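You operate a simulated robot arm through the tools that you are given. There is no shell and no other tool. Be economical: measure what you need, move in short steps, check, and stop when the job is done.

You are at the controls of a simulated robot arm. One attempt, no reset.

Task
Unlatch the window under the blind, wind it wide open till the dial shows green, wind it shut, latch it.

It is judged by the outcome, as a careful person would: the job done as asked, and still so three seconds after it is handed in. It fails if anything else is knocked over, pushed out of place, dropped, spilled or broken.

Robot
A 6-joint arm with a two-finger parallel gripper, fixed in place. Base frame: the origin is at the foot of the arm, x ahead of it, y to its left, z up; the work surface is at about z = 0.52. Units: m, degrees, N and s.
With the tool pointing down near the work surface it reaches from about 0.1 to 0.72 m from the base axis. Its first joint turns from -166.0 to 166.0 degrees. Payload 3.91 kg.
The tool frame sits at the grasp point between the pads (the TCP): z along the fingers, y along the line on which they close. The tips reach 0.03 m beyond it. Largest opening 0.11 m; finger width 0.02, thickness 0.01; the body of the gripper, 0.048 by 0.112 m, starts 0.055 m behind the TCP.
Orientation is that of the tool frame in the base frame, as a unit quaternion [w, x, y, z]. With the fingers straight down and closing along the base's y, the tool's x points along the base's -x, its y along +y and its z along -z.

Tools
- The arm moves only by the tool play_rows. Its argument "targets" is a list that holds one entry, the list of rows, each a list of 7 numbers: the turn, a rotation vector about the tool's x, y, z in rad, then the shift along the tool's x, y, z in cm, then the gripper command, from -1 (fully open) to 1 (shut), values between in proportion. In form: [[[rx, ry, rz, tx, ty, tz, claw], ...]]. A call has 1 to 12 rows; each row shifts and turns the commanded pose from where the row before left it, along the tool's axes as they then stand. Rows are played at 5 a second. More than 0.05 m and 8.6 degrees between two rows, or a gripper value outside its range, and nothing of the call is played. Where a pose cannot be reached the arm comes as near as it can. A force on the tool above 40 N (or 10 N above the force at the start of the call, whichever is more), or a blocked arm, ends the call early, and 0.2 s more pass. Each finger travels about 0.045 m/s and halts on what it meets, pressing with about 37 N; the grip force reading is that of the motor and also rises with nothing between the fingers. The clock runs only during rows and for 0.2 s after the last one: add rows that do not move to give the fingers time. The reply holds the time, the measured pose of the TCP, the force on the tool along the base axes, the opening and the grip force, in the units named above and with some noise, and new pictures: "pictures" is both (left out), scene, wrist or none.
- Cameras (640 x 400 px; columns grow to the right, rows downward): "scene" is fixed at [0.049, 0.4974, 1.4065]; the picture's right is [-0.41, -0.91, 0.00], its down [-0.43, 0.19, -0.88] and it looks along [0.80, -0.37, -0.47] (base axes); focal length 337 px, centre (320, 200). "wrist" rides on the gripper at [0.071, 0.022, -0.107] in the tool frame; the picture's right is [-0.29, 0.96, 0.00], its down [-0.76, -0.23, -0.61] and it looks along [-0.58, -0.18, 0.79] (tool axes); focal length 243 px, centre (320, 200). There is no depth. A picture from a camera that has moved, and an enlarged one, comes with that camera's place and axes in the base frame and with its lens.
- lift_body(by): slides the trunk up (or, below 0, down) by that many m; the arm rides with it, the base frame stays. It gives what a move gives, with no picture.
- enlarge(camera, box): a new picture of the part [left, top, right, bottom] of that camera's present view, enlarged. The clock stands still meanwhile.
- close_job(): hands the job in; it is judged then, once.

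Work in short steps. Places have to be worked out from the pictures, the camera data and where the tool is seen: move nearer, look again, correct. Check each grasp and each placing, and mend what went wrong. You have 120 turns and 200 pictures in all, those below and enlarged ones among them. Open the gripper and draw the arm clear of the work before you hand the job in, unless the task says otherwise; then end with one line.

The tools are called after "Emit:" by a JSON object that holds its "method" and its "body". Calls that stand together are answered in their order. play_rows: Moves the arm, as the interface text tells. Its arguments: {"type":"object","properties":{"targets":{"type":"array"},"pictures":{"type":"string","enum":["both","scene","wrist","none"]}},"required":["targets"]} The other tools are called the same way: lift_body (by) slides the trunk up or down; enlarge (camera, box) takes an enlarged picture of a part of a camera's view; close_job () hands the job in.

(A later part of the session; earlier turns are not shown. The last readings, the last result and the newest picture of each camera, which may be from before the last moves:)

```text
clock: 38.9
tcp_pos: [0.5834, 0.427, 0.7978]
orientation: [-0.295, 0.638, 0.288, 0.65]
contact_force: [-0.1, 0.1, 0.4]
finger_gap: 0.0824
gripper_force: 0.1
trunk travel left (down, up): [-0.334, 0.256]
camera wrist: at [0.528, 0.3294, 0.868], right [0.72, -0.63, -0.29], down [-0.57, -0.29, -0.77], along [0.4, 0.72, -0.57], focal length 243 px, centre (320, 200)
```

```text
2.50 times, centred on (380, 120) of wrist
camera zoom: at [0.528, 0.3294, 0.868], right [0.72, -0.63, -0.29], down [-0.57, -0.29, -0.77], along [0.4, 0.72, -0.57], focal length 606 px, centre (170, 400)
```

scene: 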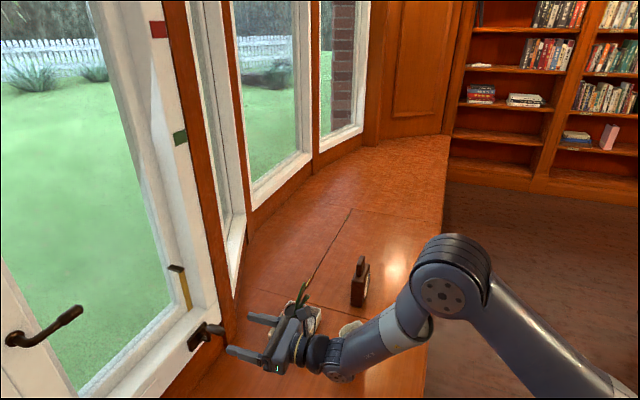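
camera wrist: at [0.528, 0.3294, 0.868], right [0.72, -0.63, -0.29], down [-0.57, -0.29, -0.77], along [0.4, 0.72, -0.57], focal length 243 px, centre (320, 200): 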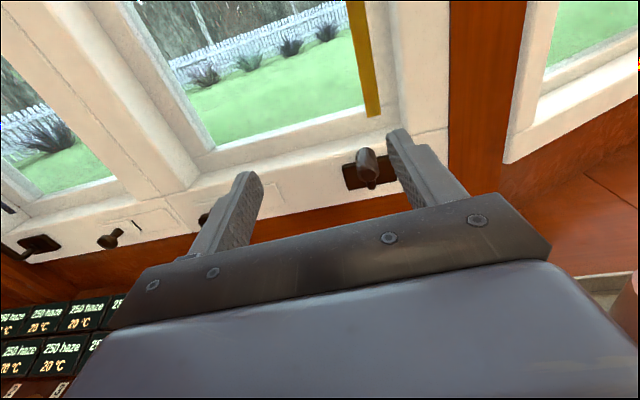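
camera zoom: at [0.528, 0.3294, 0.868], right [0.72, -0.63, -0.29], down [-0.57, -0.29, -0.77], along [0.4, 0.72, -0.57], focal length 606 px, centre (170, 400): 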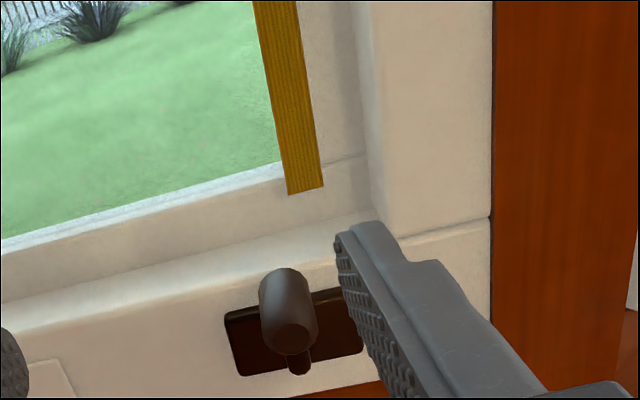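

Knob runs from (0.693,0.498) to tip (0.663,0.469) at z≈0.743, hub at ≈(0.725,0.530,0.687): crank radius ≈5.5 cm, arm pointing up, wall normal yaw ≈44°. Move to 5 cm in front of the knob.

Emit:
{"method": "play_rows", "body": {"targets": [[[0, 0, 0, -1.8, 1.1, 1.2, -0.2], [0, 0, 0, -1.8, 1.1, 1.2, -0.2], [0, 0, 0, -1.9, 1.04, 1.1, -0.2], [0, 0, 0, 0, 0, 0, -0.2]]]}}

Emit:
{"method": "enlarge", "body": {"camera": "wrist", "box": [200, 60, 440, 210]}}

Emit:
{"method": "enlarge", "body": {"camera": "scene", "box": [140, 260, 340, 385]}}

```text
clock: 39.9
tcp_pos: [0.6316, 0.4327, 0.7435]
orientation: [-0.295, 0.638, 0.288, 0.65]
contact_force: [-0.3, -0.9, 0.1]
finger_gap: 0.0657
gripper_force: 0.1
trunk travel left (down, up): [-0.334, 0.256]
camera wrist: at [0.577, 0.3356, 0.8135], right [0.72, -0.63, -0.29], down [-0.57, -0.29, -0.77], along [0.4, 0.72, -0.57], focal length 243 px, centre (320, 200)
```

scene: 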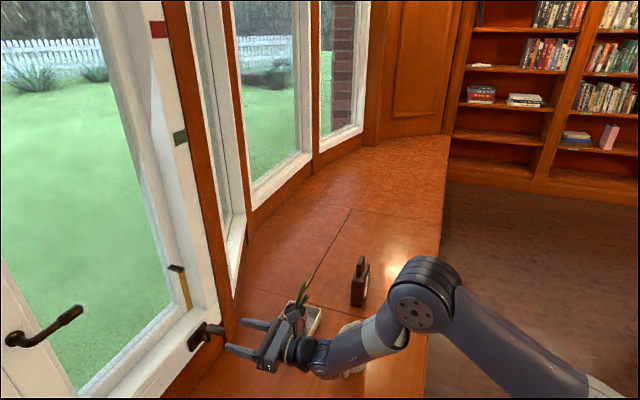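
wrist: 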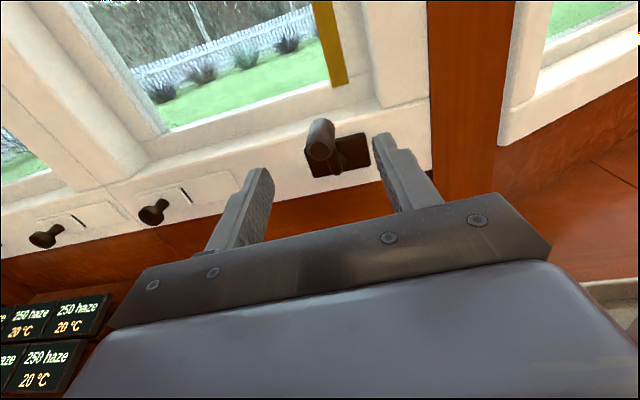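

```text
2.67 times, centred on (320, 135) of wrist
camera zoom: at [0.577, 0.3356, 0.8135], right [0.72, -0.63, -0.29], down [-0.57, -0.29, -0.77], along [0.4, 0.72, -0.57], focal length 647 px, centre (320, 373)
```

zoom: 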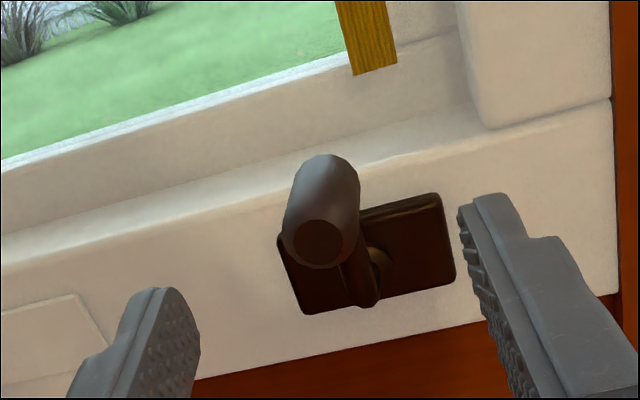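

```text
3.20 times, centred on (240, 322) of scene
camera zoom: at [0.049, 0.4974, 1.4065], right [-0.41, -0.91, 0.0], down [-0.43, 0.19, -0.88], along [0.8, -0.37, -0.47], focal length 1078 px, centre (576, -192)
```

zoom: 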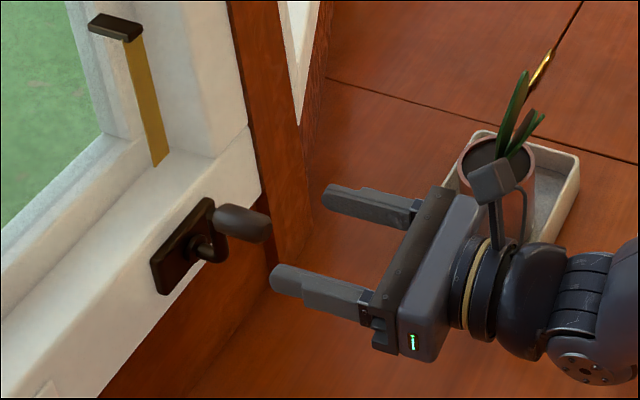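

Aligned. Advance 4.8 cm so pads straddle the knob, then close on it.

Emit:
{"method": "play_rows", "body": {"targets": [[[0, 0, 0, 0, 0, 2.4, -0.2], [0, 0, 0, 0, 0, 2.4, -0.2], [0, 0, 0, 0, 0, 0, -0.2], [0, 0, 0, 0, 0, 0, 0.3], [0, 0, 0, 0, 0, 0, 1], [0, 0, 0, 0, 0, 0, 1]]]}}

Emit:
{"method": "enlarge", "body": {"camera": "wrist", "box": [200, 80, 440, 230]}}

Emit:
{"method": "enlarge", "body": {"camera": "scene", "box": [140, 260, 340, 385]}}

```text
clock: 41.3
tcp_pos: [0.6626, 0.4687, 0.7453]
orientation: [-0.295, 0.638, 0.289, 0.65]
contact_force: [-1.6, 1.5, 0.9]
finger_gap: 0.0224
gripper_force: 27.0
trunk travel left (down, up): [-0.334, 0.256]
camera wrist: at [0.6077, 0.3712, 0.8154], right [0.72, -0.63, -0.29], down [-0.56, -0.29, -0.77], along [0.4, 0.72, -0.57], focal length 243 px, centre (320, 200)
```

scene: 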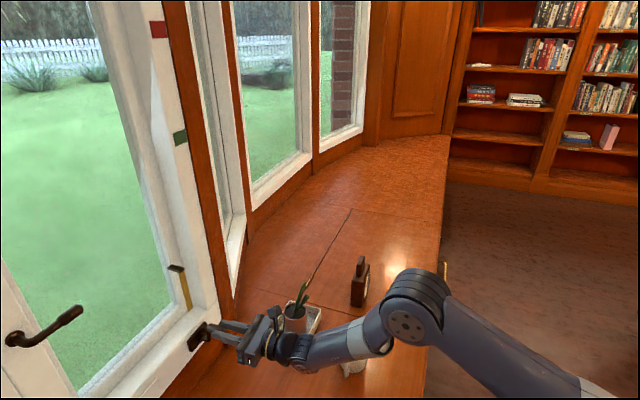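
wrist: 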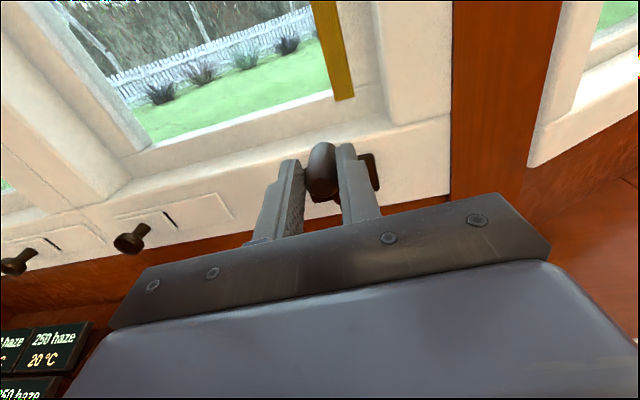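

```text
2.67 times, centred on (320, 155) of wrist
camera zoom: at [0.6077, 0.3712, 0.8154], right [0.72, -0.63, -0.29], down [-0.56, -0.29, -0.77], along [0.4, 0.72, -0.57], focal length 647 px, centre (320, 320)
```

zoom: 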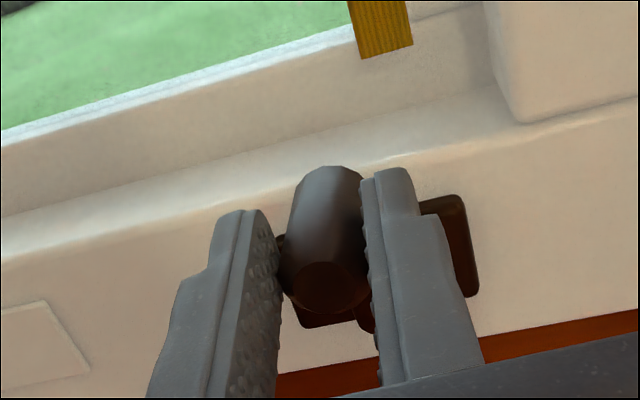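

```text
3.20 times, centred on (240, 322) of scene
camera zoom: at [0.049, 0.4974, 1.4065], right [-0.41, -0.91, 0.0], down [-0.43, 0.19, -0.88], along [0.8, -0.37, -0.47], focal length 1078 px, centre (576, -192)
```

zoom: 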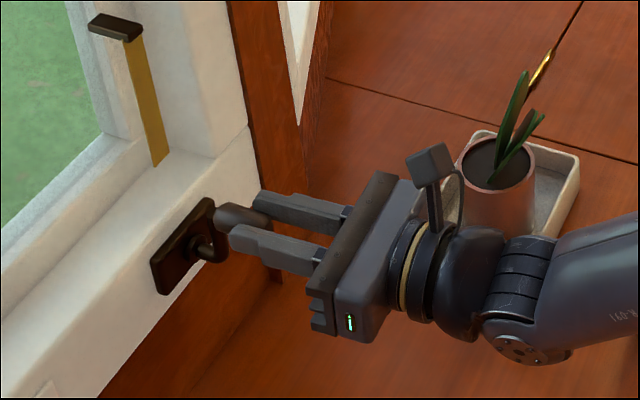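

Knob gripped (gap 2.2 cm). Try a small counter-clockwise arc (left) and watch the force.

Emit:
{"method": "play_rows", "body": {"targets": [[[0, 0, 0, -0.3, -1.25, 0.1, 1], [0, 0, 0, -0.6, -1.12, 0.09, 1], [0, 0, 0, 0, 0, 0, 1]]]}}

```text
clock: 41.8
tcp_pos: [0.6597, 0.4705, 0.7458]
orientation: [-0.292, 0.64, 0.277, 0.655]
contact_force: [7.5, -24.9, 1.6]
finger_gap: 0.0215
gripper_force: 44.7
trunk travel left (down, up): [-0.334, 0.256]
stopped in row 2: the force on the tool passed its limit (the readings are from after the stop); the commanded pose is now the measured one
camera wrist: at [0.6041, 0.373, 0.8139], right [0.71, -0.64, -0.3], down [-0.57, -0.27, -0.77], along [0.42, 0.72, -0.56], focal length 243 px, centre (320, 200)
```

scene: 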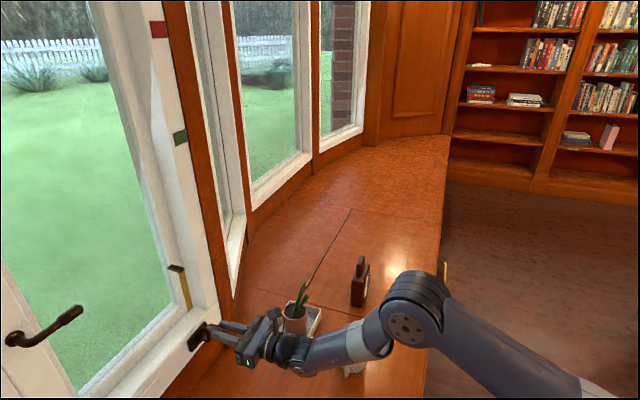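
wrist: 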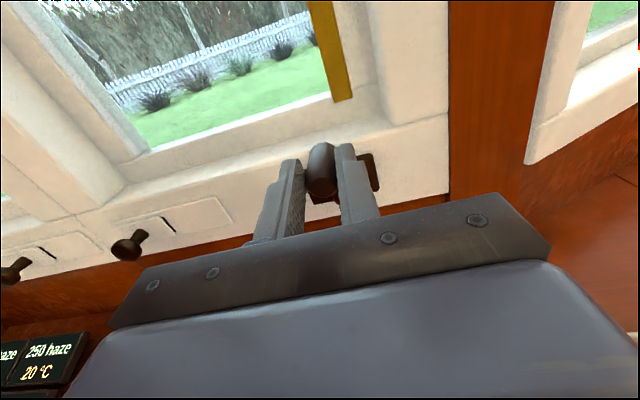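

Counter-clockwise is blocked, so opening is clockwise. Try right.

Emit:
{"method": "play_rows", "body": {"targets": [[[0, 0, 0, 0.05, 1.28, -0.1, 1], [0, 0, 0, -0.32, 1.24, -0.1, 1], [0, 0, 0, 0, 0, 0, 1]]], "pictures": "wrist"}}

```text
clock: 42.6
tcp_pos: [0.6771, 0.4576, 0.7409]
orientation: [-0.292, 0.639, 0.281, 0.654]
contact_force: [-0.2, 8.3, -1.5]
finger_gap: 0.0219
gripper_force: 45.0
trunk travel left (down, up): [-0.334, 0.256]
camera wrist: at [0.6198, 0.36, 0.8091], right [0.71, -0.64, -0.3], down [-0.57, -0.28, -0.77], along [0.41, 0.72, -0.56], focal length 243 px, centre (320, 200)
```

wrist: 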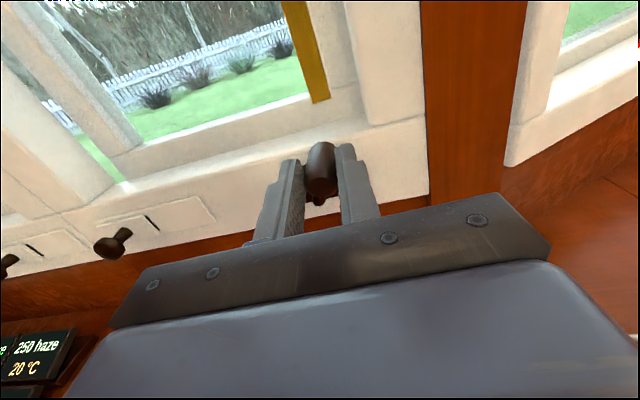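

It turns and the sash starts opening. Continue clockwise by ~60°, checking pose.

Emit:
{"method": "play_rows", "body": {"targets": [[[0, 0, 0, -0.77, 1.52, -0.12, 1], [0, 0, 0, -1.25, 1.16, -0.09, 1], [0, 0, 0, -1.57, 0.66, -0.05, 1], [0, 0, 0, 0, 0, 0, 1]]], "pictures": "wrist"}}

```text
clock: 43.6
tcp_pos: [0.6973, 0.4356, 0.7046]
orientation: [-0.293, 0.638, 0.283, 0.653]
contact_force: [-17.6, 15.7, -0.1]
finger_gap: 0.0222
gripper_force: 45.1
trunk travel left (down, up): [-0.334, 0.256]
camera wrist: at [0.6411, 0.3378, 0.7729], right [0.72, -0.63, -0.29], down [-0.57, -0.28, -0.77], along [0.41, 0.72, -0.56], focal length 243 px, centre (320, 200)
```

wrist: 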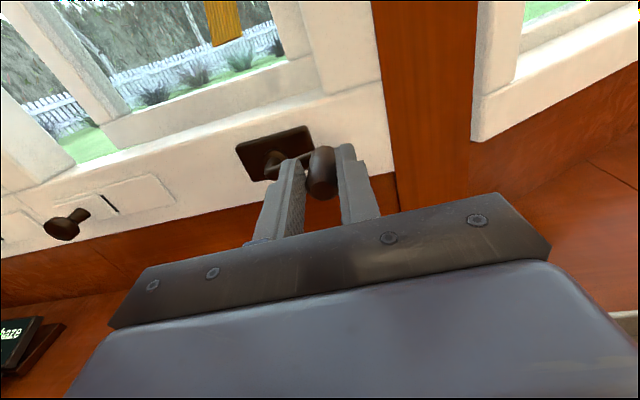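

Force is radially inward: my radius was a bit big. Refit gives centre (s=0.1215, z=0.693), R≈5.15 cm. Continue clockwise to the bottom.

Emit:
{"method": "play_rows", "body": {"targets": [[[0, 0, 0, -1.87, -0.6, 0.05, 1], [0, 0, 0, -1.73, -0.46, 0.04, 1], [0, 0, 0, -1.46, -1.03, 0.08, 1], [0, 0, 0, -1.03, -1.46, 0.12, 1], [0, 0, 0, -0.46, -1.73, 0.14, 1], [0, 0, 0, 0, 0, 0, 1]]]}}

```text
clock: 45.0
tcp_pos: [0.6612, 0.4755, 0.6405]
orientation: [-0.293, 0.638, 0.283, 0.653]
contact_force: [-9.0, -7.1, -5.5]
finger_gap: 0.0221
gripper_force: 45.2
trunk travel left (down, up): [-0.334, 0.256]
camera wrist: at [0.6057, 0.3791, 0.7098], right [0.72, -0.63, -0.29], down [-0.57, -0.28, -0.77], along [0.41, 0.72, -0.56], focal length 243 px, centre (320, 200)
```

scene: 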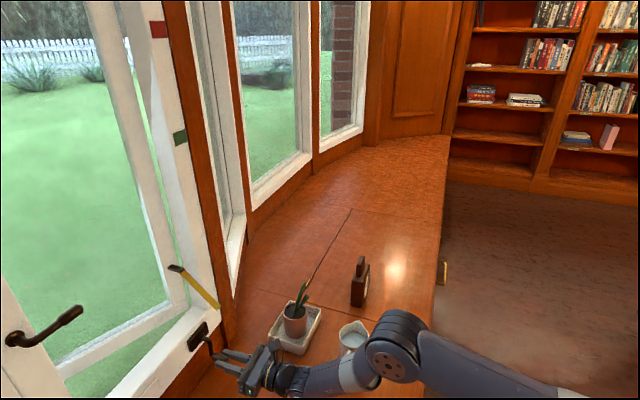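
wrist: 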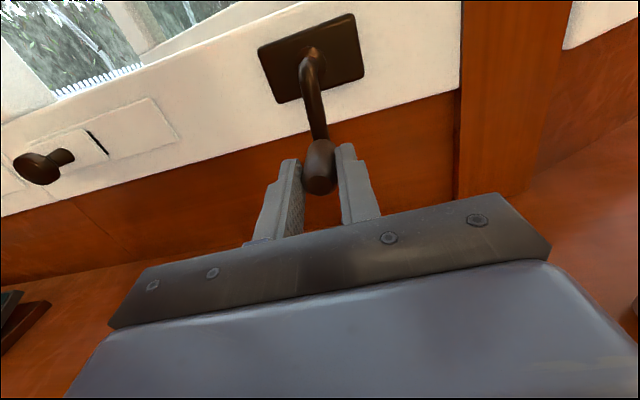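

Very good – the crank is at the bottom, and the sash is opening. Refit centre (0.1203, 0.693), R=5.25 cm; continue up the left side, easing depth 2 mm.

Emit:
{"method": "play_rows", "body": {"targets": [[[0, 0, 0, 0.6, -2.19, -0.1, 1], [0, 0, 0, 1.48, -1.73, 0.1, 1], [0, 0, 0, 2.07, -0.95, 0.06, 1], [0, 0, 0, 2.27, 0.02, 0, 1], [0, 0, 0, 2.05, 0.98, -0.06, 1], [0, 0, 0, 1.45, 1.76, -0.1, 1], [0, 0, 0, 0, 0, 0, 1]]]}}

```text
clock: 46.6
tcp_pos: [0.6723, 0.4661, 0.741]
orientation: [-0.292, 0.638, 0.281, 0.654]
contact_force: [-0.2, -0.5, 0.4]
finger_gap: 0.0
gripper_force: 37.1
out of reach, approached as far as the arm can: row 1, 2, 3
trunk travel left (down, up): [-0.334, 0.256]
camera wrist: at [0.6157, 0.3698, 0.81], right [0.71, -0.64, -0.3], down [-0.57, -0.28, -0.77], along [0.41, 0.72, -0.56], focal length 243 px, centre (320, 200)
```

scene: 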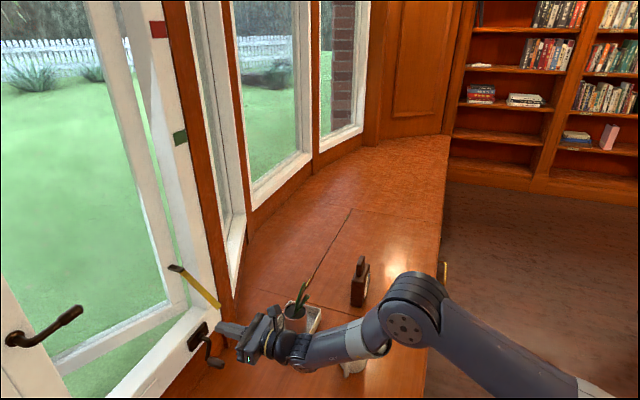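
wrist: 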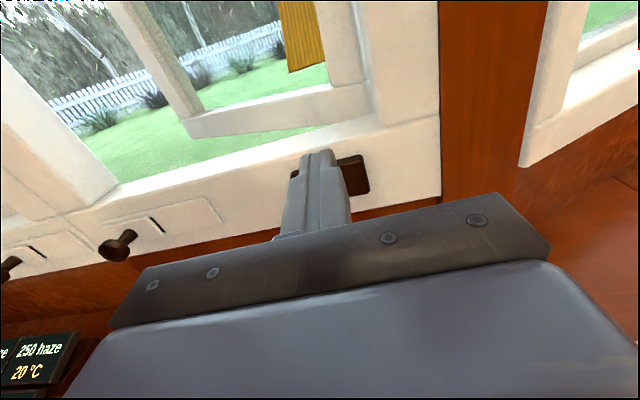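

Lost the knob: lower-left was out of the wrist's yaw range. I'll back off, turn the tool a bit more left (yaw ~54°), and go down in front of the knob to regrip.

Emit:
{"method": "play_rows", "body": {"targets": [[[0, 0, 0, 0, 0, -3, -0.2], [0, 0, 0, 0, 0, -3, -0.2], [0.1, 0, 0, 0, 0, 0, -0.2], [0, 0, 0, -3.3, -0.3, 0, -0.2], [0, 0, 0, -3.3, -0.3, 0, -0.2], [0, 0, 0, -3.4, -0.4, 0, -0.2], [0, 0, 0, 0, 0, 0, -0.2]]]}}

Emit:
{"method": "enlarge", "body": {"camera": "scene", "box": [140, 260, 340, 385]}}

```text
clock: 48.2
tcp_pos: [0.6251, 0.4296, 0.6387]
orientation: [-0.324, 0.623, 0.313, 0.639]
contact_force: [-0.7, 0.2, 0.4]
finger_gap: 0.0657
gripper_force: 0.1
trunk travel left (down, up): [-0.334, 0.256]
camera wrist: at [0.5781, 0.328, 0.7075], right [0.77, -0.56, -0.29], down [-0.54, -0.33, -0.78], along [0.34, 0.76, -0.56], focal length 243 px, centre (320, 200)
```

scene: 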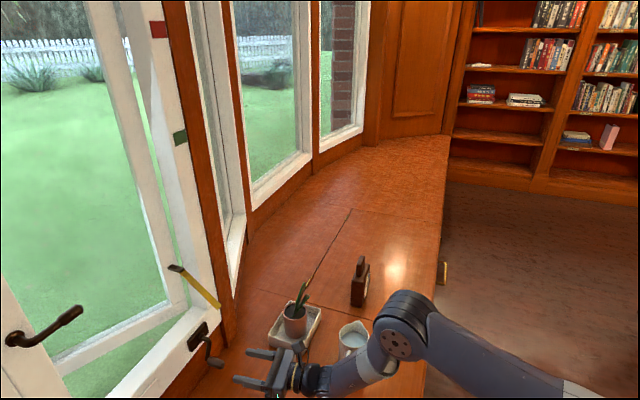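
wrist: 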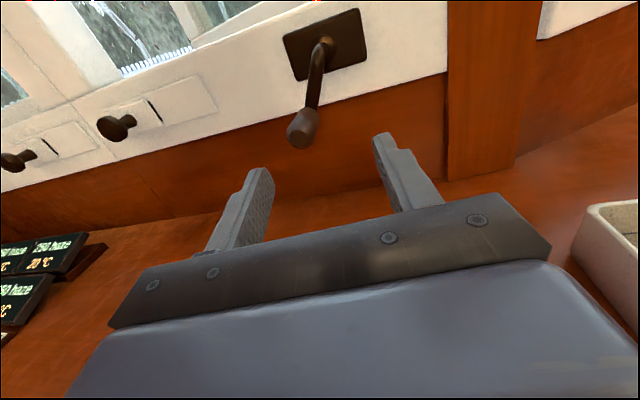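

```text
3.20 times, centred on (240, 322) of scene
camera zoom: at [0.049, 0.4974, 1.4065], right [-0.41, -0.91, 0.0], down [-0.43, 0.19, -0.88], along [0.8, -0.37, -0.47], focal length 1078 px, centre (576, -192)
```

zoom: 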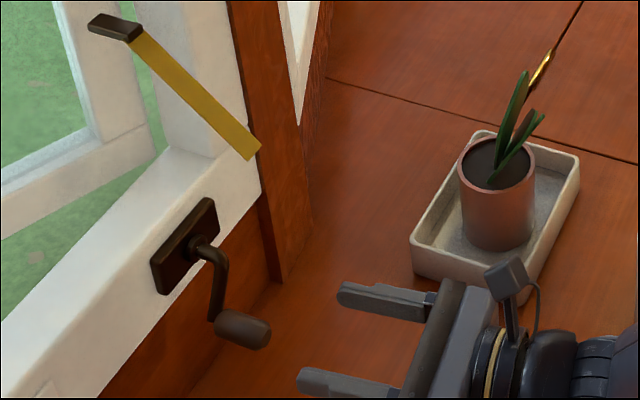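

Knob tip ≈ (0.649, 0.4835, 0.647). Advance to it and grip.

Emit:
{"method": "play_rows", "body": {"targets": [[[0, 0, 0, 0.5, -1.2, 1.5, -0.2], [0, 0, 0, 0, 0, 2.3, -0.2], [0, 0, 0, 0, 0, 2.2, -0.2], [0, 0, 0, 0, 0, 0, 0.3], [0, 0, 0, 0, 0, 0, 1], [0, 0, 0, 0, 0, 0, 1]]], "pictures": "wrist"}}

```text
clock: 49.6
tcp_pos: [0.6495, 0.4858, 0.6451]
orientation: [-0.324, 0.624, 0.314, 0.638]
contact_force: [-0.9, 2.0, -0.7]
finger_gap: 0.0242
gripper_force: 29.4
trunk travel left (down, up): [-0.334, 0.256]
camera wrist: at [0.6032, 0.3841, 0.7142], right [0.77, -0.56, -0.29], down [-0.54, -0.34, -0.77], along [0.34, 0.76, -0.56], focal length 243 px, centre (320, 200)
```

wrist: 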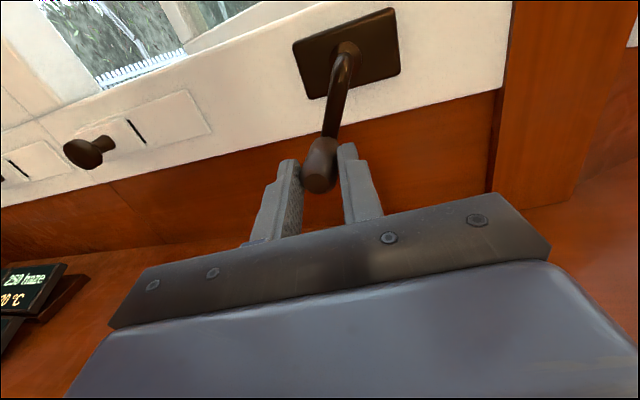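

Gripped at crank angle ~201°. Continue up the left side, three steps, then check.

Emit:
{"method": "play_rows", "body": {"targets": [[[0, 0, 0, 1.12, -1.83, 0.31, 1], [0, 0, 0, 1.9, -1.19, 0.2, 1], [0, 0, 0, 2.23, -0.29, 0.05, 1], [0, 0, 0, 0, 0, 0, 1]]], "pictures": "wrist"}}

```text
clock: 50.6
tcp_pos: [0.6297, 0.504, 0.6997]
orientation: [-0.322, 0.626, 0.31, 0.639]
contact_force: [12.2, -32.5, -8.7]
finger_gap: 0.0236
gripper_force: 44.9
trunk travel left (down, up): [-0.334, 0.256]
camera wrist: at [0.5819, 0.4025, 0.7671], right [0.77, -0.57, -0.3], down [-0.54, -0.33, -0.77], along [0.34, 0.76, -0.56], focal length 243 px, centre (320, 200)
```

wrist: 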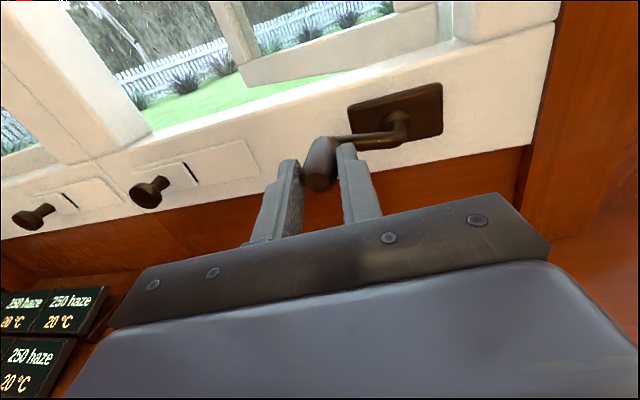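

Force is inward: true R≈4.85 cm, centre s≈0.1235. Correct and continue over the top to ~68°.

Emit:
{"method": "play_rows", "body": {"targets": [[[0, 0, 0, 2.18, 1.39, -0.23, 1], [0, 0, 0, 1.47, 1.48, -0.25, 1], [0, 0, 0, 0.7, 1.95, -0.33, 1], [0, 0, 0, -0.2, 2.06, -0.35, 1], [0, 0, 0, -1.06, 1.78, -0.3, 1], [0, 0, 0, -1.73, 1.17, -0.2, 1], [0, 0, 0, 0, 0, 0, 1]]]}}

```text
clock: 51.7
tcp_pos: [0.6633, 0.4681, 0.7476]
orientation: [-0.332, 0.612, 0.324, 0.64]
contact_force: [-30.9, 12.2, 7.1]
finger_gap: 0.0241
gripper_force: 45.3
trunk travel left (down, up): [-0.334, 0.256]
stopped in row 5: the force on the tool passed its limit (the readings are from after the stop); the commanded pose is now the measured one
camera wrist: at [0.6195, 0.3643, 0.814], right [0.8, -0.54, -0.28], down [-0.51, -0.35, -0.79], along [0.32, 0.77, -0.55], focal length 243 px, centre (320, 200)
```

scene: 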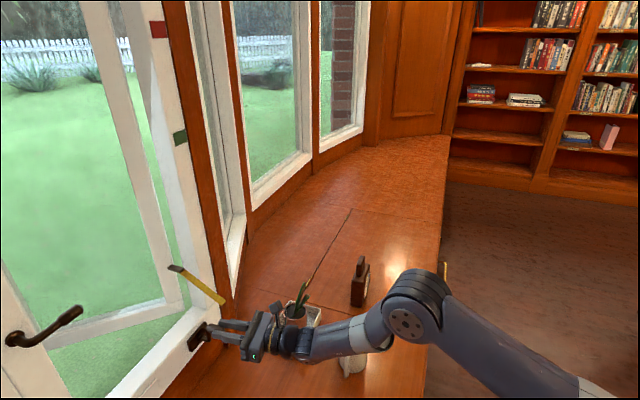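
wrist: 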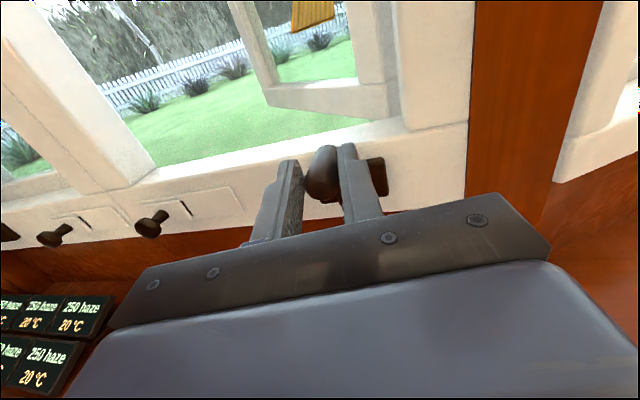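

Stopped with strong resistance near the top. Check whether the sash is at a stop or something touches.

Emit:
{"method": "enlarge", "body": {"camera": "scene", "box": [0, 160, 320, 360]}}

Emit:
{"method": "enlarge", "body": {"camera": "wrist", "box": [200, 80, 440, 230]}}

```text
2.00 times, centred on (160, 260) of scene
camera zoom: at [0.049, 0.4974, 1.4065], right [-0.41, -0.91, 0.0], down [-0.43, 0.19, -0.88], along [0.8, -0.37, -0.47], focal length 674 px, centre (640, 80)
```

zoom: 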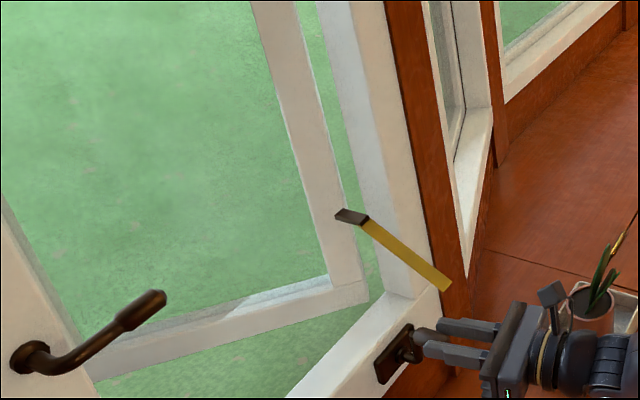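

```text
2.67 times, centred on (320, 155) of wrist
camera zoom: at [0.6195, 0.3643, 0.814], right [0.8, -0.54, -0.28], down [-0.51, -0.35, -0.79], along [0.32, 0.77, -0.55], focal length 647 px, centre (320, 320)
```

zoom: 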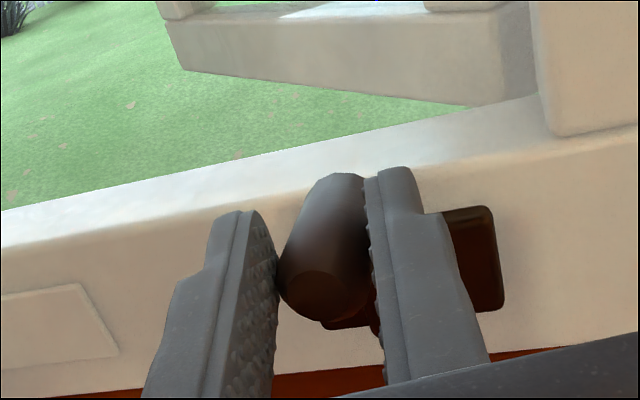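

Unclear. Retry slowly from the measured pose to see whether it's a real stop.

Emit:
{"method": "play_rows", "body": {"targets": [[[0, 0, 0, 0, 0.6, -0.1, 1], [0, 0, 0, 0, 0.6, -0.1, 1], [0, 0, 0, -0.1, 0.6, -0.1, 1], [0, 0, 0, 0, 0, 0, 1]]], "pictures": "none"}}

```text
clock: 52.0
tcp_pos: [0.6649, 0.4675, 0.7465]
orientation: [-0.334, 0.61, 0.326, 0.641]
contact_force: [-23.8, 3.8, 5.9]
finger_gap: 0.0242
gripper_force: 44.9
trunk travel left (down, up): [-0.334, 0.256]
stopped in row 1: the force on the tool passed its limit (the readings are from after the stop); the commanded pose is now the measured one
```

Still resisting. Release the knob, back off and take a look around at the sash and brass strip.

Emit:
{"method": "play_rows", "body": {"targets": [[[0, 0, 0, 0, 0, 0, 0.3], [0, 0, 0, 0, 0, 0, -0.2], [0, 0, 0, 0, 0, 0, -0.2], [0, 0, 0, 0, 0, -4, -0.2], [0, 0, 0, 2, 0, -4, -0.2], [0, 0, 0, 3, 0, -3, -0.2], [0, 0, 0, 3, -1, 0, -0.2], [0, 0, 0, 0, 0, 0, -0.2]]]}}

Emit:
{"method": "enlarge", "body": {"camera": "wrist", "box": [180, 0, 500, 200]}}

```text
clock: 53.8
tcp_pos: [0.5964, 0.3809, 0.8188]
orientation: [-0.333, 0.613, 0.324, 0.64]
contact_force: [0.5, 0.8, 0.7]
finger_gap: 0.0659
gripper_force: 0.1
trunk travel left (down, up): [-0.334, 0.256]
camera wrist: at [0.5519, 0.2766, 0.886], right [0.79, -0.54, -0.28], down [-0.51, -0.35, -0.79], along [0.32, 0.77, -0.55], focal length 243 px, centre (320, 200)
```

scene: 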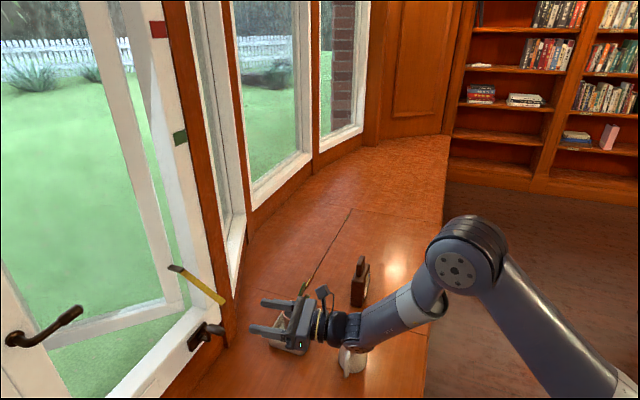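
wrist: 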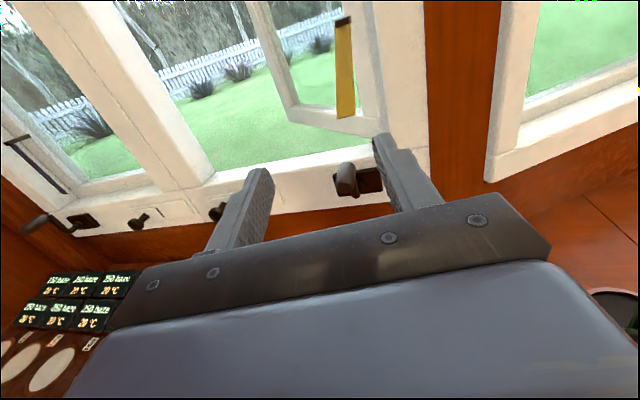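

```text
2.00 times, centred on (340, 100) of wrist
camera zoom: at [0.5519, 0.2766, 0.886], right [0.79, -0.54, -0.28], down [-0.51, -0.35, -0.79], along [0.32, 0.77, -0.55], focal length 485 px, centre (280, 400)
```

zoom: 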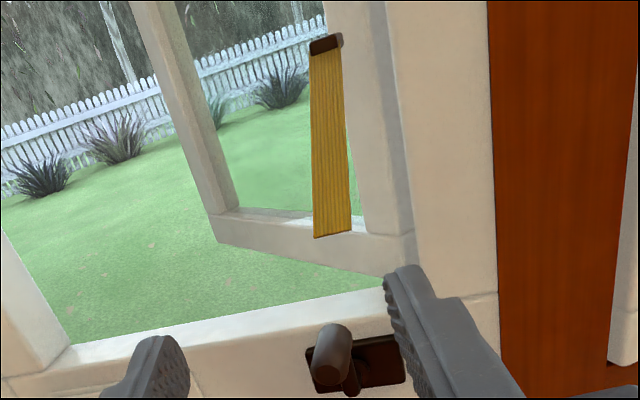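

The brass thing is just a ribbon in the draught. The sash is hinged at right and ~40° open after about one turn. I go back and test the crank by pushing with a loose straddle (no grip twist).

Emit:
{"method": "play_rows", "body": {"targets": [[[0, 0, 0, -3.7, 0.4, 2.0, -0.2], [0, 0, 0, -3.7, 0.4, 2.0, -0.2], [0, 0, 0, 0, 0, 3, -0.2], [0, 0, 0, 0, 0, 3.3, -0.2], [0, 0, 0, 0, 0, 0, 0.3], [0, 0, 0, 0, 0, 0, 0.3]]], "pictures": "wrist"}}

Emit:
{"method": "enlarge", "body": {"camera": "wrist", "box": [200, 80, 440, 230]}}

```text
clock: 55.2
tcp_pos: [0.6616, 0.4623, 0.7482]
orientation: [-0.333, 0.612, 0.324, 0.639]
contact_force: [-0.5, 0.2, 0.2]
finger_gap: 0.0385
gripper_force: 0.1
trunk travel left (down, up): [-0.334, 0.256]
camera wrist: at [0.6181, 0.358, 0.8155], right [0.79, -0.54, -0.28], down [-0.51, -0.35, -0.79], along [0.32, 0.77, -0.55], focal length 243 px, centre (320, 200)
```

wrist: 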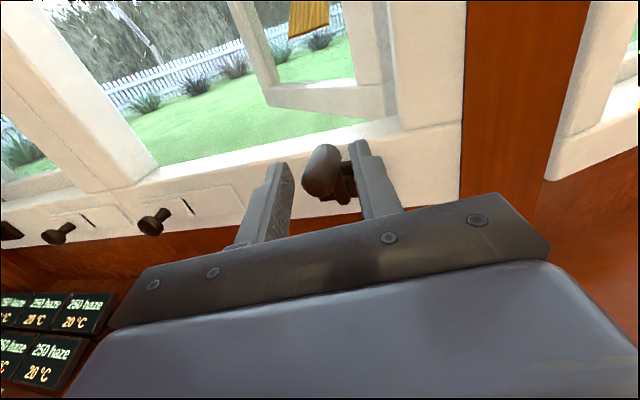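

```text
2.67 times, centred on (320, 155) of wrist
camera zoom: at [0.6181, 0.358, 0.8155], right [0.79, -0.54, -0.28], down [-0.51, -0.35, -0.79], along [0.32, 0.77, -0.55], focal length 647 px, centre (320, 320)
```

zoom: 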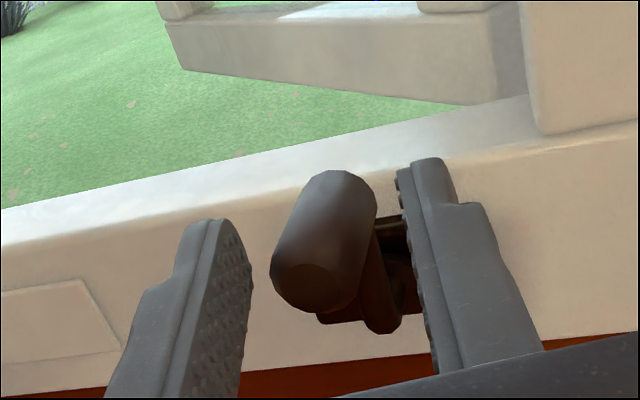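

Push right with the left finger in small steps.

Emit:
{"method": "play_rows", "body": {"targets": [[[0, 0, 0, 0, 0.7, -0.13, 0.3], [0, 0, 0, 0, 0.6, -0.11, 0.3], [0, 0, 0, 0, 0.6, -0.11, 0.3], [0, 0, 0, -0.1, 0.6, -0.11, 0.3], [0, 0, 0, -0.1, 0.6, -0.11, 0.3], [0, 0, 0, 0, 0, 0, 0.3]]], "pictures": "wrist"}}

```text
clock: 56.2
tcp_pos: [0.6731, 0.4528, 0.7495]
orientation: [-0.339, 0.607, 0.332, 0.637]
contact_force: [-20.7, 24.8, 0.8]
finger_gap: 0.0542
gripper_force: 15.5
trunk travel left (down, up): [-0.334, 0.256]
stopped in row 5: the force on the tool passed its limit (the readings are from after the stop); the commanded pose is now the measured one
camera wrist: at [0.6297, 0.3482, 0.8172], right [0.81, -0.52, -0.28], down [-0.5, -0.36, -0.79], along [0.31, 0.78, -0.55], focal length 243 px, centre (320, 200)
```

wrist: 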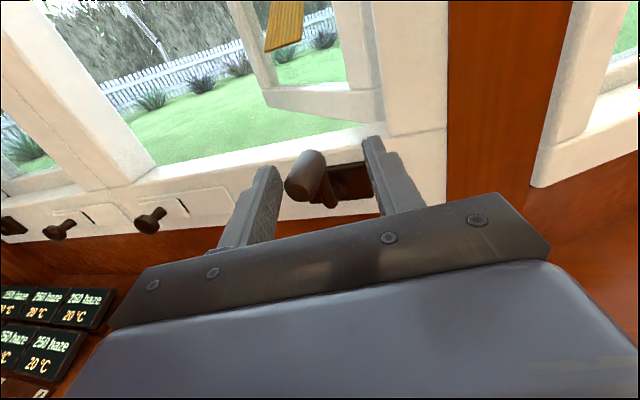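

That's a hard stop: the window is wound fully open (~one turn). Now I must watch the dial: back out, and swing over to view the hygrometer face from the right.

Emit:
{"method": "play_rows", "body": {"targets": [[[0, 0, 0, 0, -0.5, 0, -0.2], [0, 0, 0, 0, 0, -4, -0.2], [0, 0, 0, 2, 0, -4, -0.2], [0, 0, 0, 4, 0, 0, -0.2], [0, 0, 0, 4, 0, 0, -0.2], [0, 0, 0, 0, 0, 0, -0.2]]], "pictures": "none"}}

Emit:
{"method": "play_rows", "body": {"targets": [[[-0.078, 0, 0, 0, 1.9, -4.35, -0.2], [-0.078, 0, 0, 0, 2.23, -4.19, -0.2], [-0.078, 0, 0, 0, 2.55, -4.0, -0.2], [-0.078, 0, 0, 0, 2.86, -3.79, -0.2], [-0.078, 0, 0, 0, 3.14, -3.56, -0.2], [-0.078, 0, 0, 0, 3.41, -3.3, -0.2], [-0.078, 0, 0, 0, 3.66, -3.02, -0.2], [-0.078, 0, 0, 0, 3.88, -2.73, -0.2], [-0.078, 0, 0, 0, 4.08, -2.42, -0.2], [-0.078, 0, 0, 0, 4.26, -2.09, -0.2], [-0.078, 0, 0, 0, 4.41, -1.75, -0.2], [0, 0, 0, 0, 0, 0, -0.2]]]}}

```text
clock: 57.6
tcp_pos: [0.624, 0.3812, 0.8489]
orientation: [-0.335, 0.611, 0.327, 0.639]
contact_force: [-0.6, 0.8, -0.1]
finger_gap: 0.0659
gripper_force: 0.1
trunk travel left (down, up): [-0.334, 0.256]
```

```text
clock: 60.2
tcp_pos: [0.5318, -0.1328, 0.8265]
orientation: [-0.051, 0.694, 0.03, 0.718]
contact_force: [0.0, 0.0, 0.5]
finger_gap: 0.0663
gripper_force: 0.1
trunk travel left (down, up): [-0.334, 0.256]
camera wrist: at [0.4265, -0.1701, 0.8936], right [0.12, -0.94, -0.32], down [-0.61, 0.18, -0.77], along [0.79, 0.28, -0.55], focal length 243 px, centre (320, 200)
```

scene: 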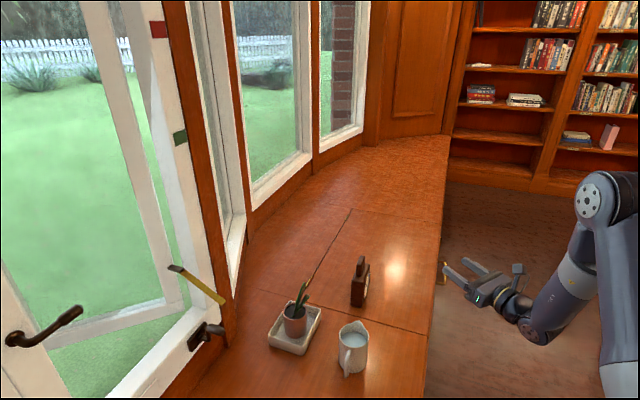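
wrist: 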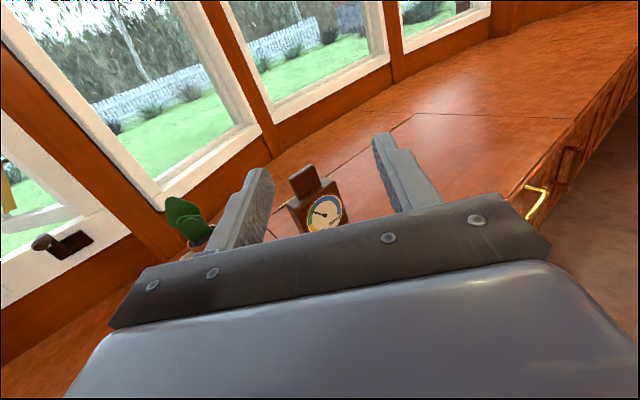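

Perfect view of the dial. Enlarge it.

Emit:
{"method": "enlarge", "body": {"camera": "wrist", "box": [280, 155, 376, 240]}}

Emit:
{"method": "enlarge", "body": {"camera": "wrist", "box": [0, 120, 200, 270]}}

```text
4.71 times, centred on (328, 198) of wrist
camera zoom: at [0.4265, -0.1701, 0.8936], right [0.12, -0.94, -0.32], down [-0.61, 0.18, -0.77], along [0.79, 0.28, -0.55], focal length 1142 px, centre (282, 212)
```

zoom: 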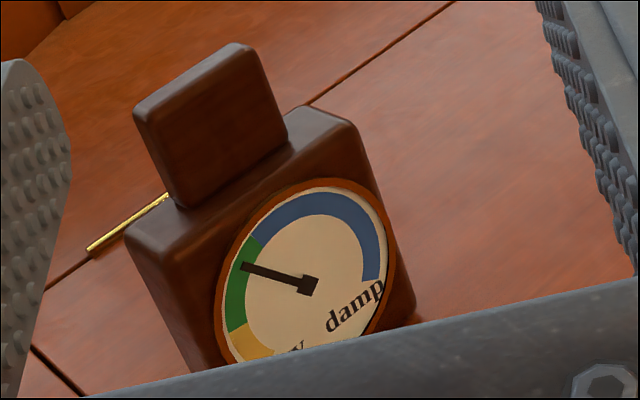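

```text
2.67 times, centred on (100, 195) of wrist
camera zoom: at [0.4265, -0.1701, 0.8936], right [0.12, -0.94, -0.32], down [-0.61, 0.18, -0.77], along [0.79, 0.28, -0.55], focal length 647 px, centre (907, 213)
```

zoom: 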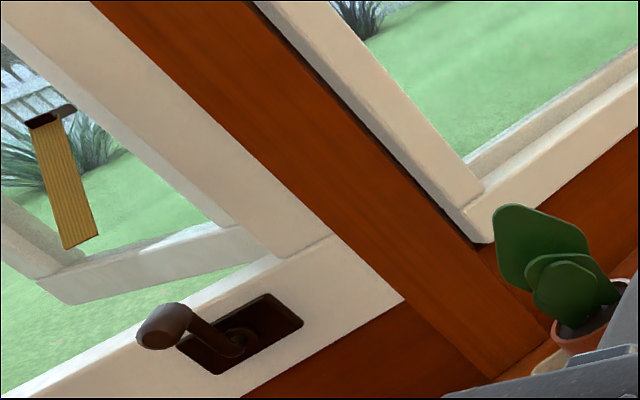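

The needle is in the green. Now I promptly return to the crank by the reverse path.

Emit:
{"method": "play_rows", "body": {"targets": [[[0.078, 0, 0, 0, 0, 0, -0.2], [0.078, 0, 0, 0, -4.41, 1.75, -0.2], [0.078, 0, 0, 0, -4.26, 2.09, -0.2], [0.078, 0, 0, 0, -4.08, 2.42, -0.2], [0.078, 0, 0, 0, -3.88, 2.73, -0.2], [0.078, 0, 0, 0, -3.66, 3.02, -0.2], [0.078, 0, 0, 0, -3.41, 3.3, -0.2], [0.078, 0, 0, 0, -3.14, 3.56, -0.2], [0.078, 0, 0, 0, -2.86, 3.79, -0.2], [0.078, 0, 0, 0, -2.55, 4.0, -0.2], [0.078, 0, 0, 0, -2.23, 4.19, -0.2], [0, 0, 0, 0, -1.9, 4.35, -0.2]]], "pictures": "wrist"}}

Emit:
{"method": "enlarge", "body": {"camera": "wrist", "box": [240, 100, 480, 250]}}

```text
clock: 62.8
tcp_pos: [0.626, 0.3793, 0.844]
orientation: [-0.337, 0.61, 0.328, 0.638]
contact_force: [0.1, -0.7, 0.1]
finger_gap: 0.0658
gripper_force: 0.0
trunk travel left (down, up): [-0.334, 0.256]
camera wrist: at [0.5825, 0.2756, 0.9119], right [0.8, -0.53, -0.28], down [-0.51, -0.35, -0.79], along [0.32, 0.77, -0.55], focal length 243 px, centre (320, 200)
```

wrist: 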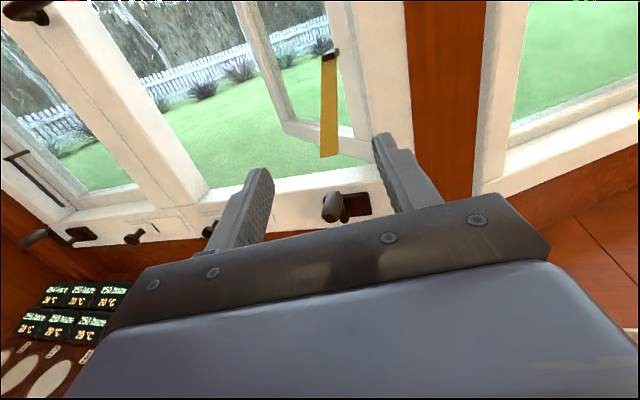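

```text
2.67 times, centred on (360, 175) of wrist
camera zoom: at [0.5825, 0.2756, 0.9119], right [0.8, -0.53, -0.28], down [-0.51, -0.35, -0.79], along [0.32, 0.77, -0.55], focal length 647 px, centre (213, 267)
```

zoom: 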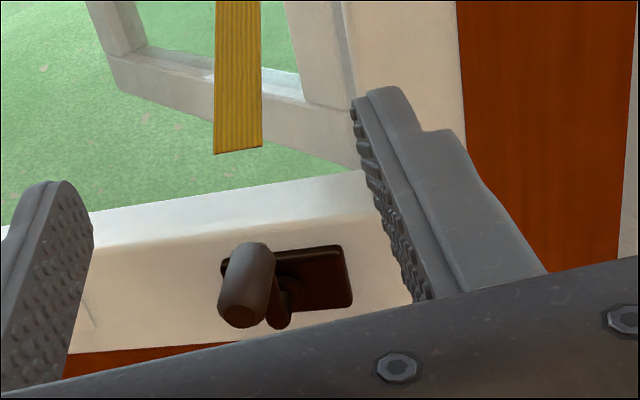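

Move in front of the knob at (0.663, 0.467, 0.747) and grip it.

Emit:
{"method": "play_rows", "body": {"targets": [[[0, 0, 0, -3.6, -0.6, 0.5, -0.2], [0, 0, 0, -3.6, -0.6, 0.5, -0.2], [0, -0.04, 0, -2.9, -0.6, 1, -0.2], [0, 0, 0, 0, 0, 3.4, -0.2], [0, 0, 0, 0, 0, 3.4, -0.2], [0, 0, 0, 0, 0, 0, -0.2], [0, 0, 0, 0, 0, 0, 0.3], [0, 0, 0, 0, 0, 0, 1], [0, 0, 0, 0, 0, 0, 1]]], "pictures": "wrist"}}

Emit:
{"method": "enlarge", "body": {"camera": "wrist", "box": [200, 80, 440, 230]}}

```text
clock: 64.8
tcp_pos: [0.6643, 0.4669, 0.7455]
orientation: [-0.329, 0.623, 0.334, 0.627]
contact_force: [-0.9, 1.9, 0.1]
finger_gap: 0.0239
gripper_force: 28.8
trunk travel left (down, up): [-0.334, 0.256]
camera wrist: at [0.6212, 0.3649, 0.8173], right [0.79, -0.54, -0.28], down [-0.53, -0.38, -0.76], along [0.3, 0.75, -0.58], focal length 243 px, centre (320, 200)
```

wrist: 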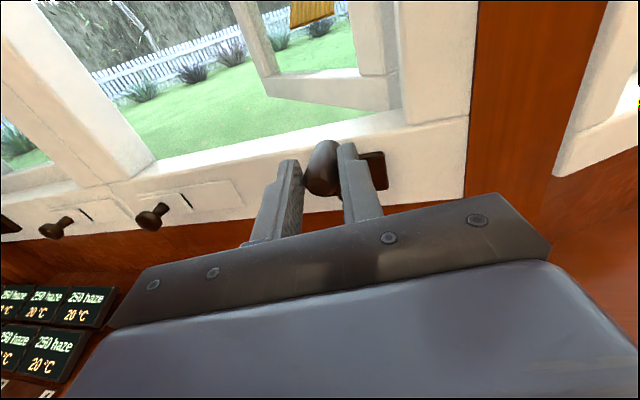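

```text
2.67 times, centred on (320, 155) of wrist
camera zoom: at [0.6212, 0.3649, 0.8173], right [0.79, -0.54, -0.28], down [-0.53, -0.38, -0.76], along [0.3, 0.75, -0.58], focal length 647 px, centre (320, 320)
```

zoom: 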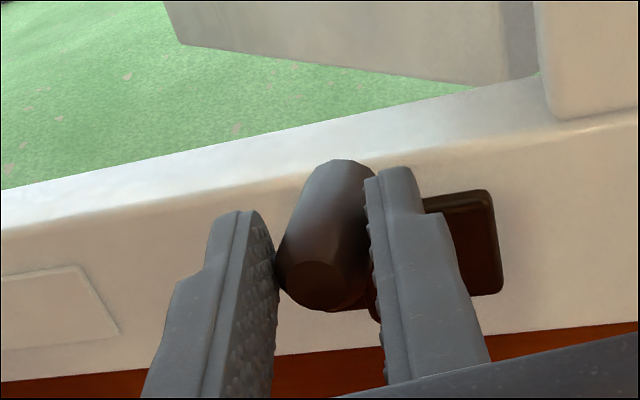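

Gripped at ~0°. Wind counter-clockwise (closing): first 100°, then check.

Emit:
{"method": "play_rows", "body": {"targets": [[[0, 0, 0, -0.45, -2.0, 0.42, 1], [0, 0, 0, -1.28, -1.63, 0.34, 1], [0, 0, 0, -1.86, -0.94, 0.2, 1], [0, 0, 0, -2.1, -0.1, 0.02, 1], [0, 0, 0, 0, 0, 0, 1]]], "pictures": "wrist"}}

```text
clock: 66.0
tcp_pos: [0.6278, 0.501, 0.6854]
orientation: [-0.33, 0.624, 0.333, 0.625]
contact_force: [-5.8, -4.3, 0.2]
finger_gap: 0.0237
gripper_force: 45.3
trunk travel left (down, up): [-0.334, 0.256]
camera wrist: at [0.5858, 0.3996, 0.7577], right [0.79, -0.54, -0.28], down [-0.53, -0.38, -0.76], along [0.3, 0.75, -0.58], focal length 243 px, centre (320, 200)
```

wrist: 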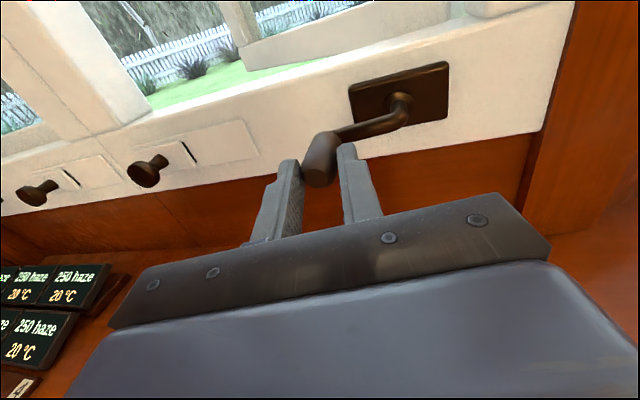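

Smooth, low force. Continue through the bottom and up the right side.

Emit:
{"method": "play_rows", "body": {"targets": [[[0, 0, 0, -1.94, 0.79, -0.15, 1], [0, 0, 0, -1.42, 1.5, -0.28, 1], [0, 0, 0, -0.63, 1.97, -0.37, 1], [0, 0, 0, 0.27, 2.04, -0.4, 1], [0, 0, 0, 1.13, 1.73, -0.35, 1], [0, 0, 0, 1.77, 1.1, -0.22, 1], [0, 0, 0, 0, 0, 0, 1]]]}}

```text
clock: 67.6
tcp_pos: [0.6968, 0.4355, 0.684]
orientation: [-0.329, 0.623, 0.333, 0.627]
contact_force: [0.3, -0.5, 0.1]
finger_gap: 0.0001
gripper_force: 37.4
trunk travel left (down, up): [-0.334, 0.256]
camera wrist: at [0.6547, 0.3323, 0.7545], right [0.79, -0.54, -0.28], down [-0.53, -0.37, -0.76], along [0.31, 0.75, -0.58], focal length 243 px, centre (320, 200)
```

scene: 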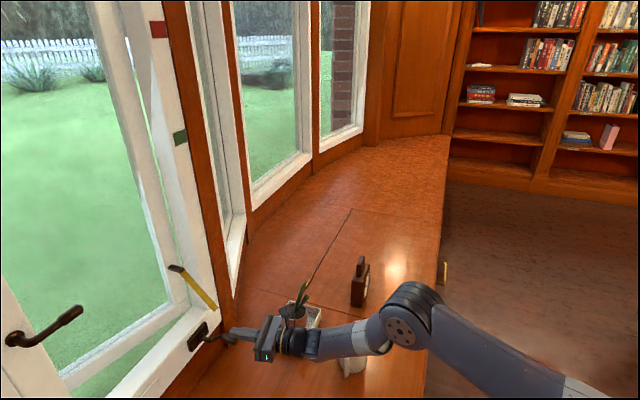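
wrist: 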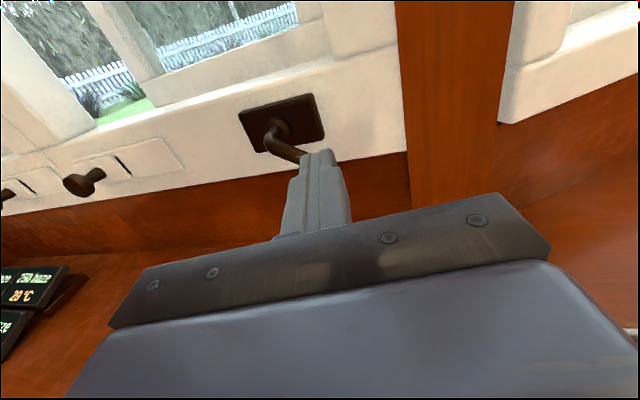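

The knob slipped out below the fingers at about 4 o'clock. Back off, open and look.

Emit:
{"method": "play_rows", "body": {"targets": [[[0, 0, 0, 0.5, 0, -3, -0.2], [0, 0, 0, 0, 0, -3, -0.2], [0, 0, 0, 0, 0, 0, -0.2], [0, 0, 0, 0, 0, 0, -0.2]]], "pictures": "wrist"}}

Emit:
{"method": "enlarge", "body": {"camera": "wrist", "box": [200, 80, 440, 230]}}

```text
clock: 68.6
tcp_pos: [0.6617, 0.384, 0.6864]
orientation: [-0.329, 0.622, 0.334, 0.627]
contact_force: [-0.1, 0.1, 0.2]
finger_gap: 0.0661
gripper_force: 0.1
trunk travel left (down, up): [-0.334, 0.256]
camera wrist: at [0.6197, 0.2828, 0.7571], right [0.79, -0.54, -0.28], down [-0.53, -0.38, -0.76], along [0.3, 0.75, -0.58], focal length 243 px, centre (320, 200)
```

wrist: 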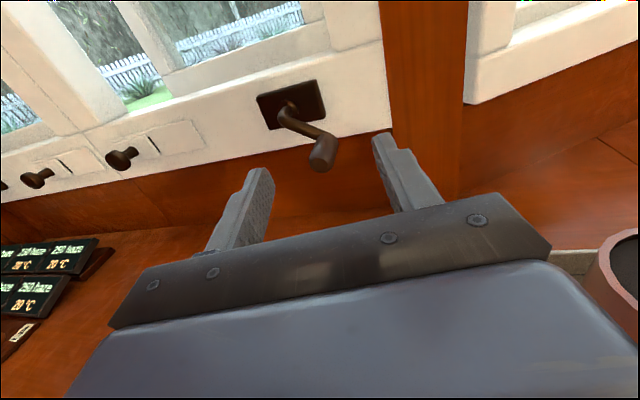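

```text
2.67 times, centred on (320, 155) of wrist
camera zoom: at [0.6197, 0.2828, 0.7571], right [0.79, -0.54, -0.28], down [-0.53, -0.38, -0.76], along [0.3, 0.75, -0.58], focal length 647 px, centre (320, 320)
```

zoom: 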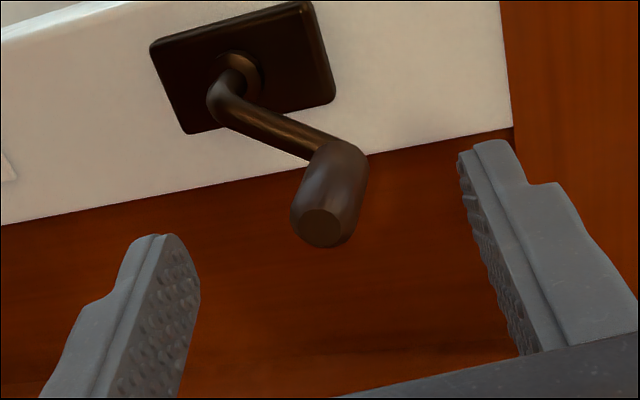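

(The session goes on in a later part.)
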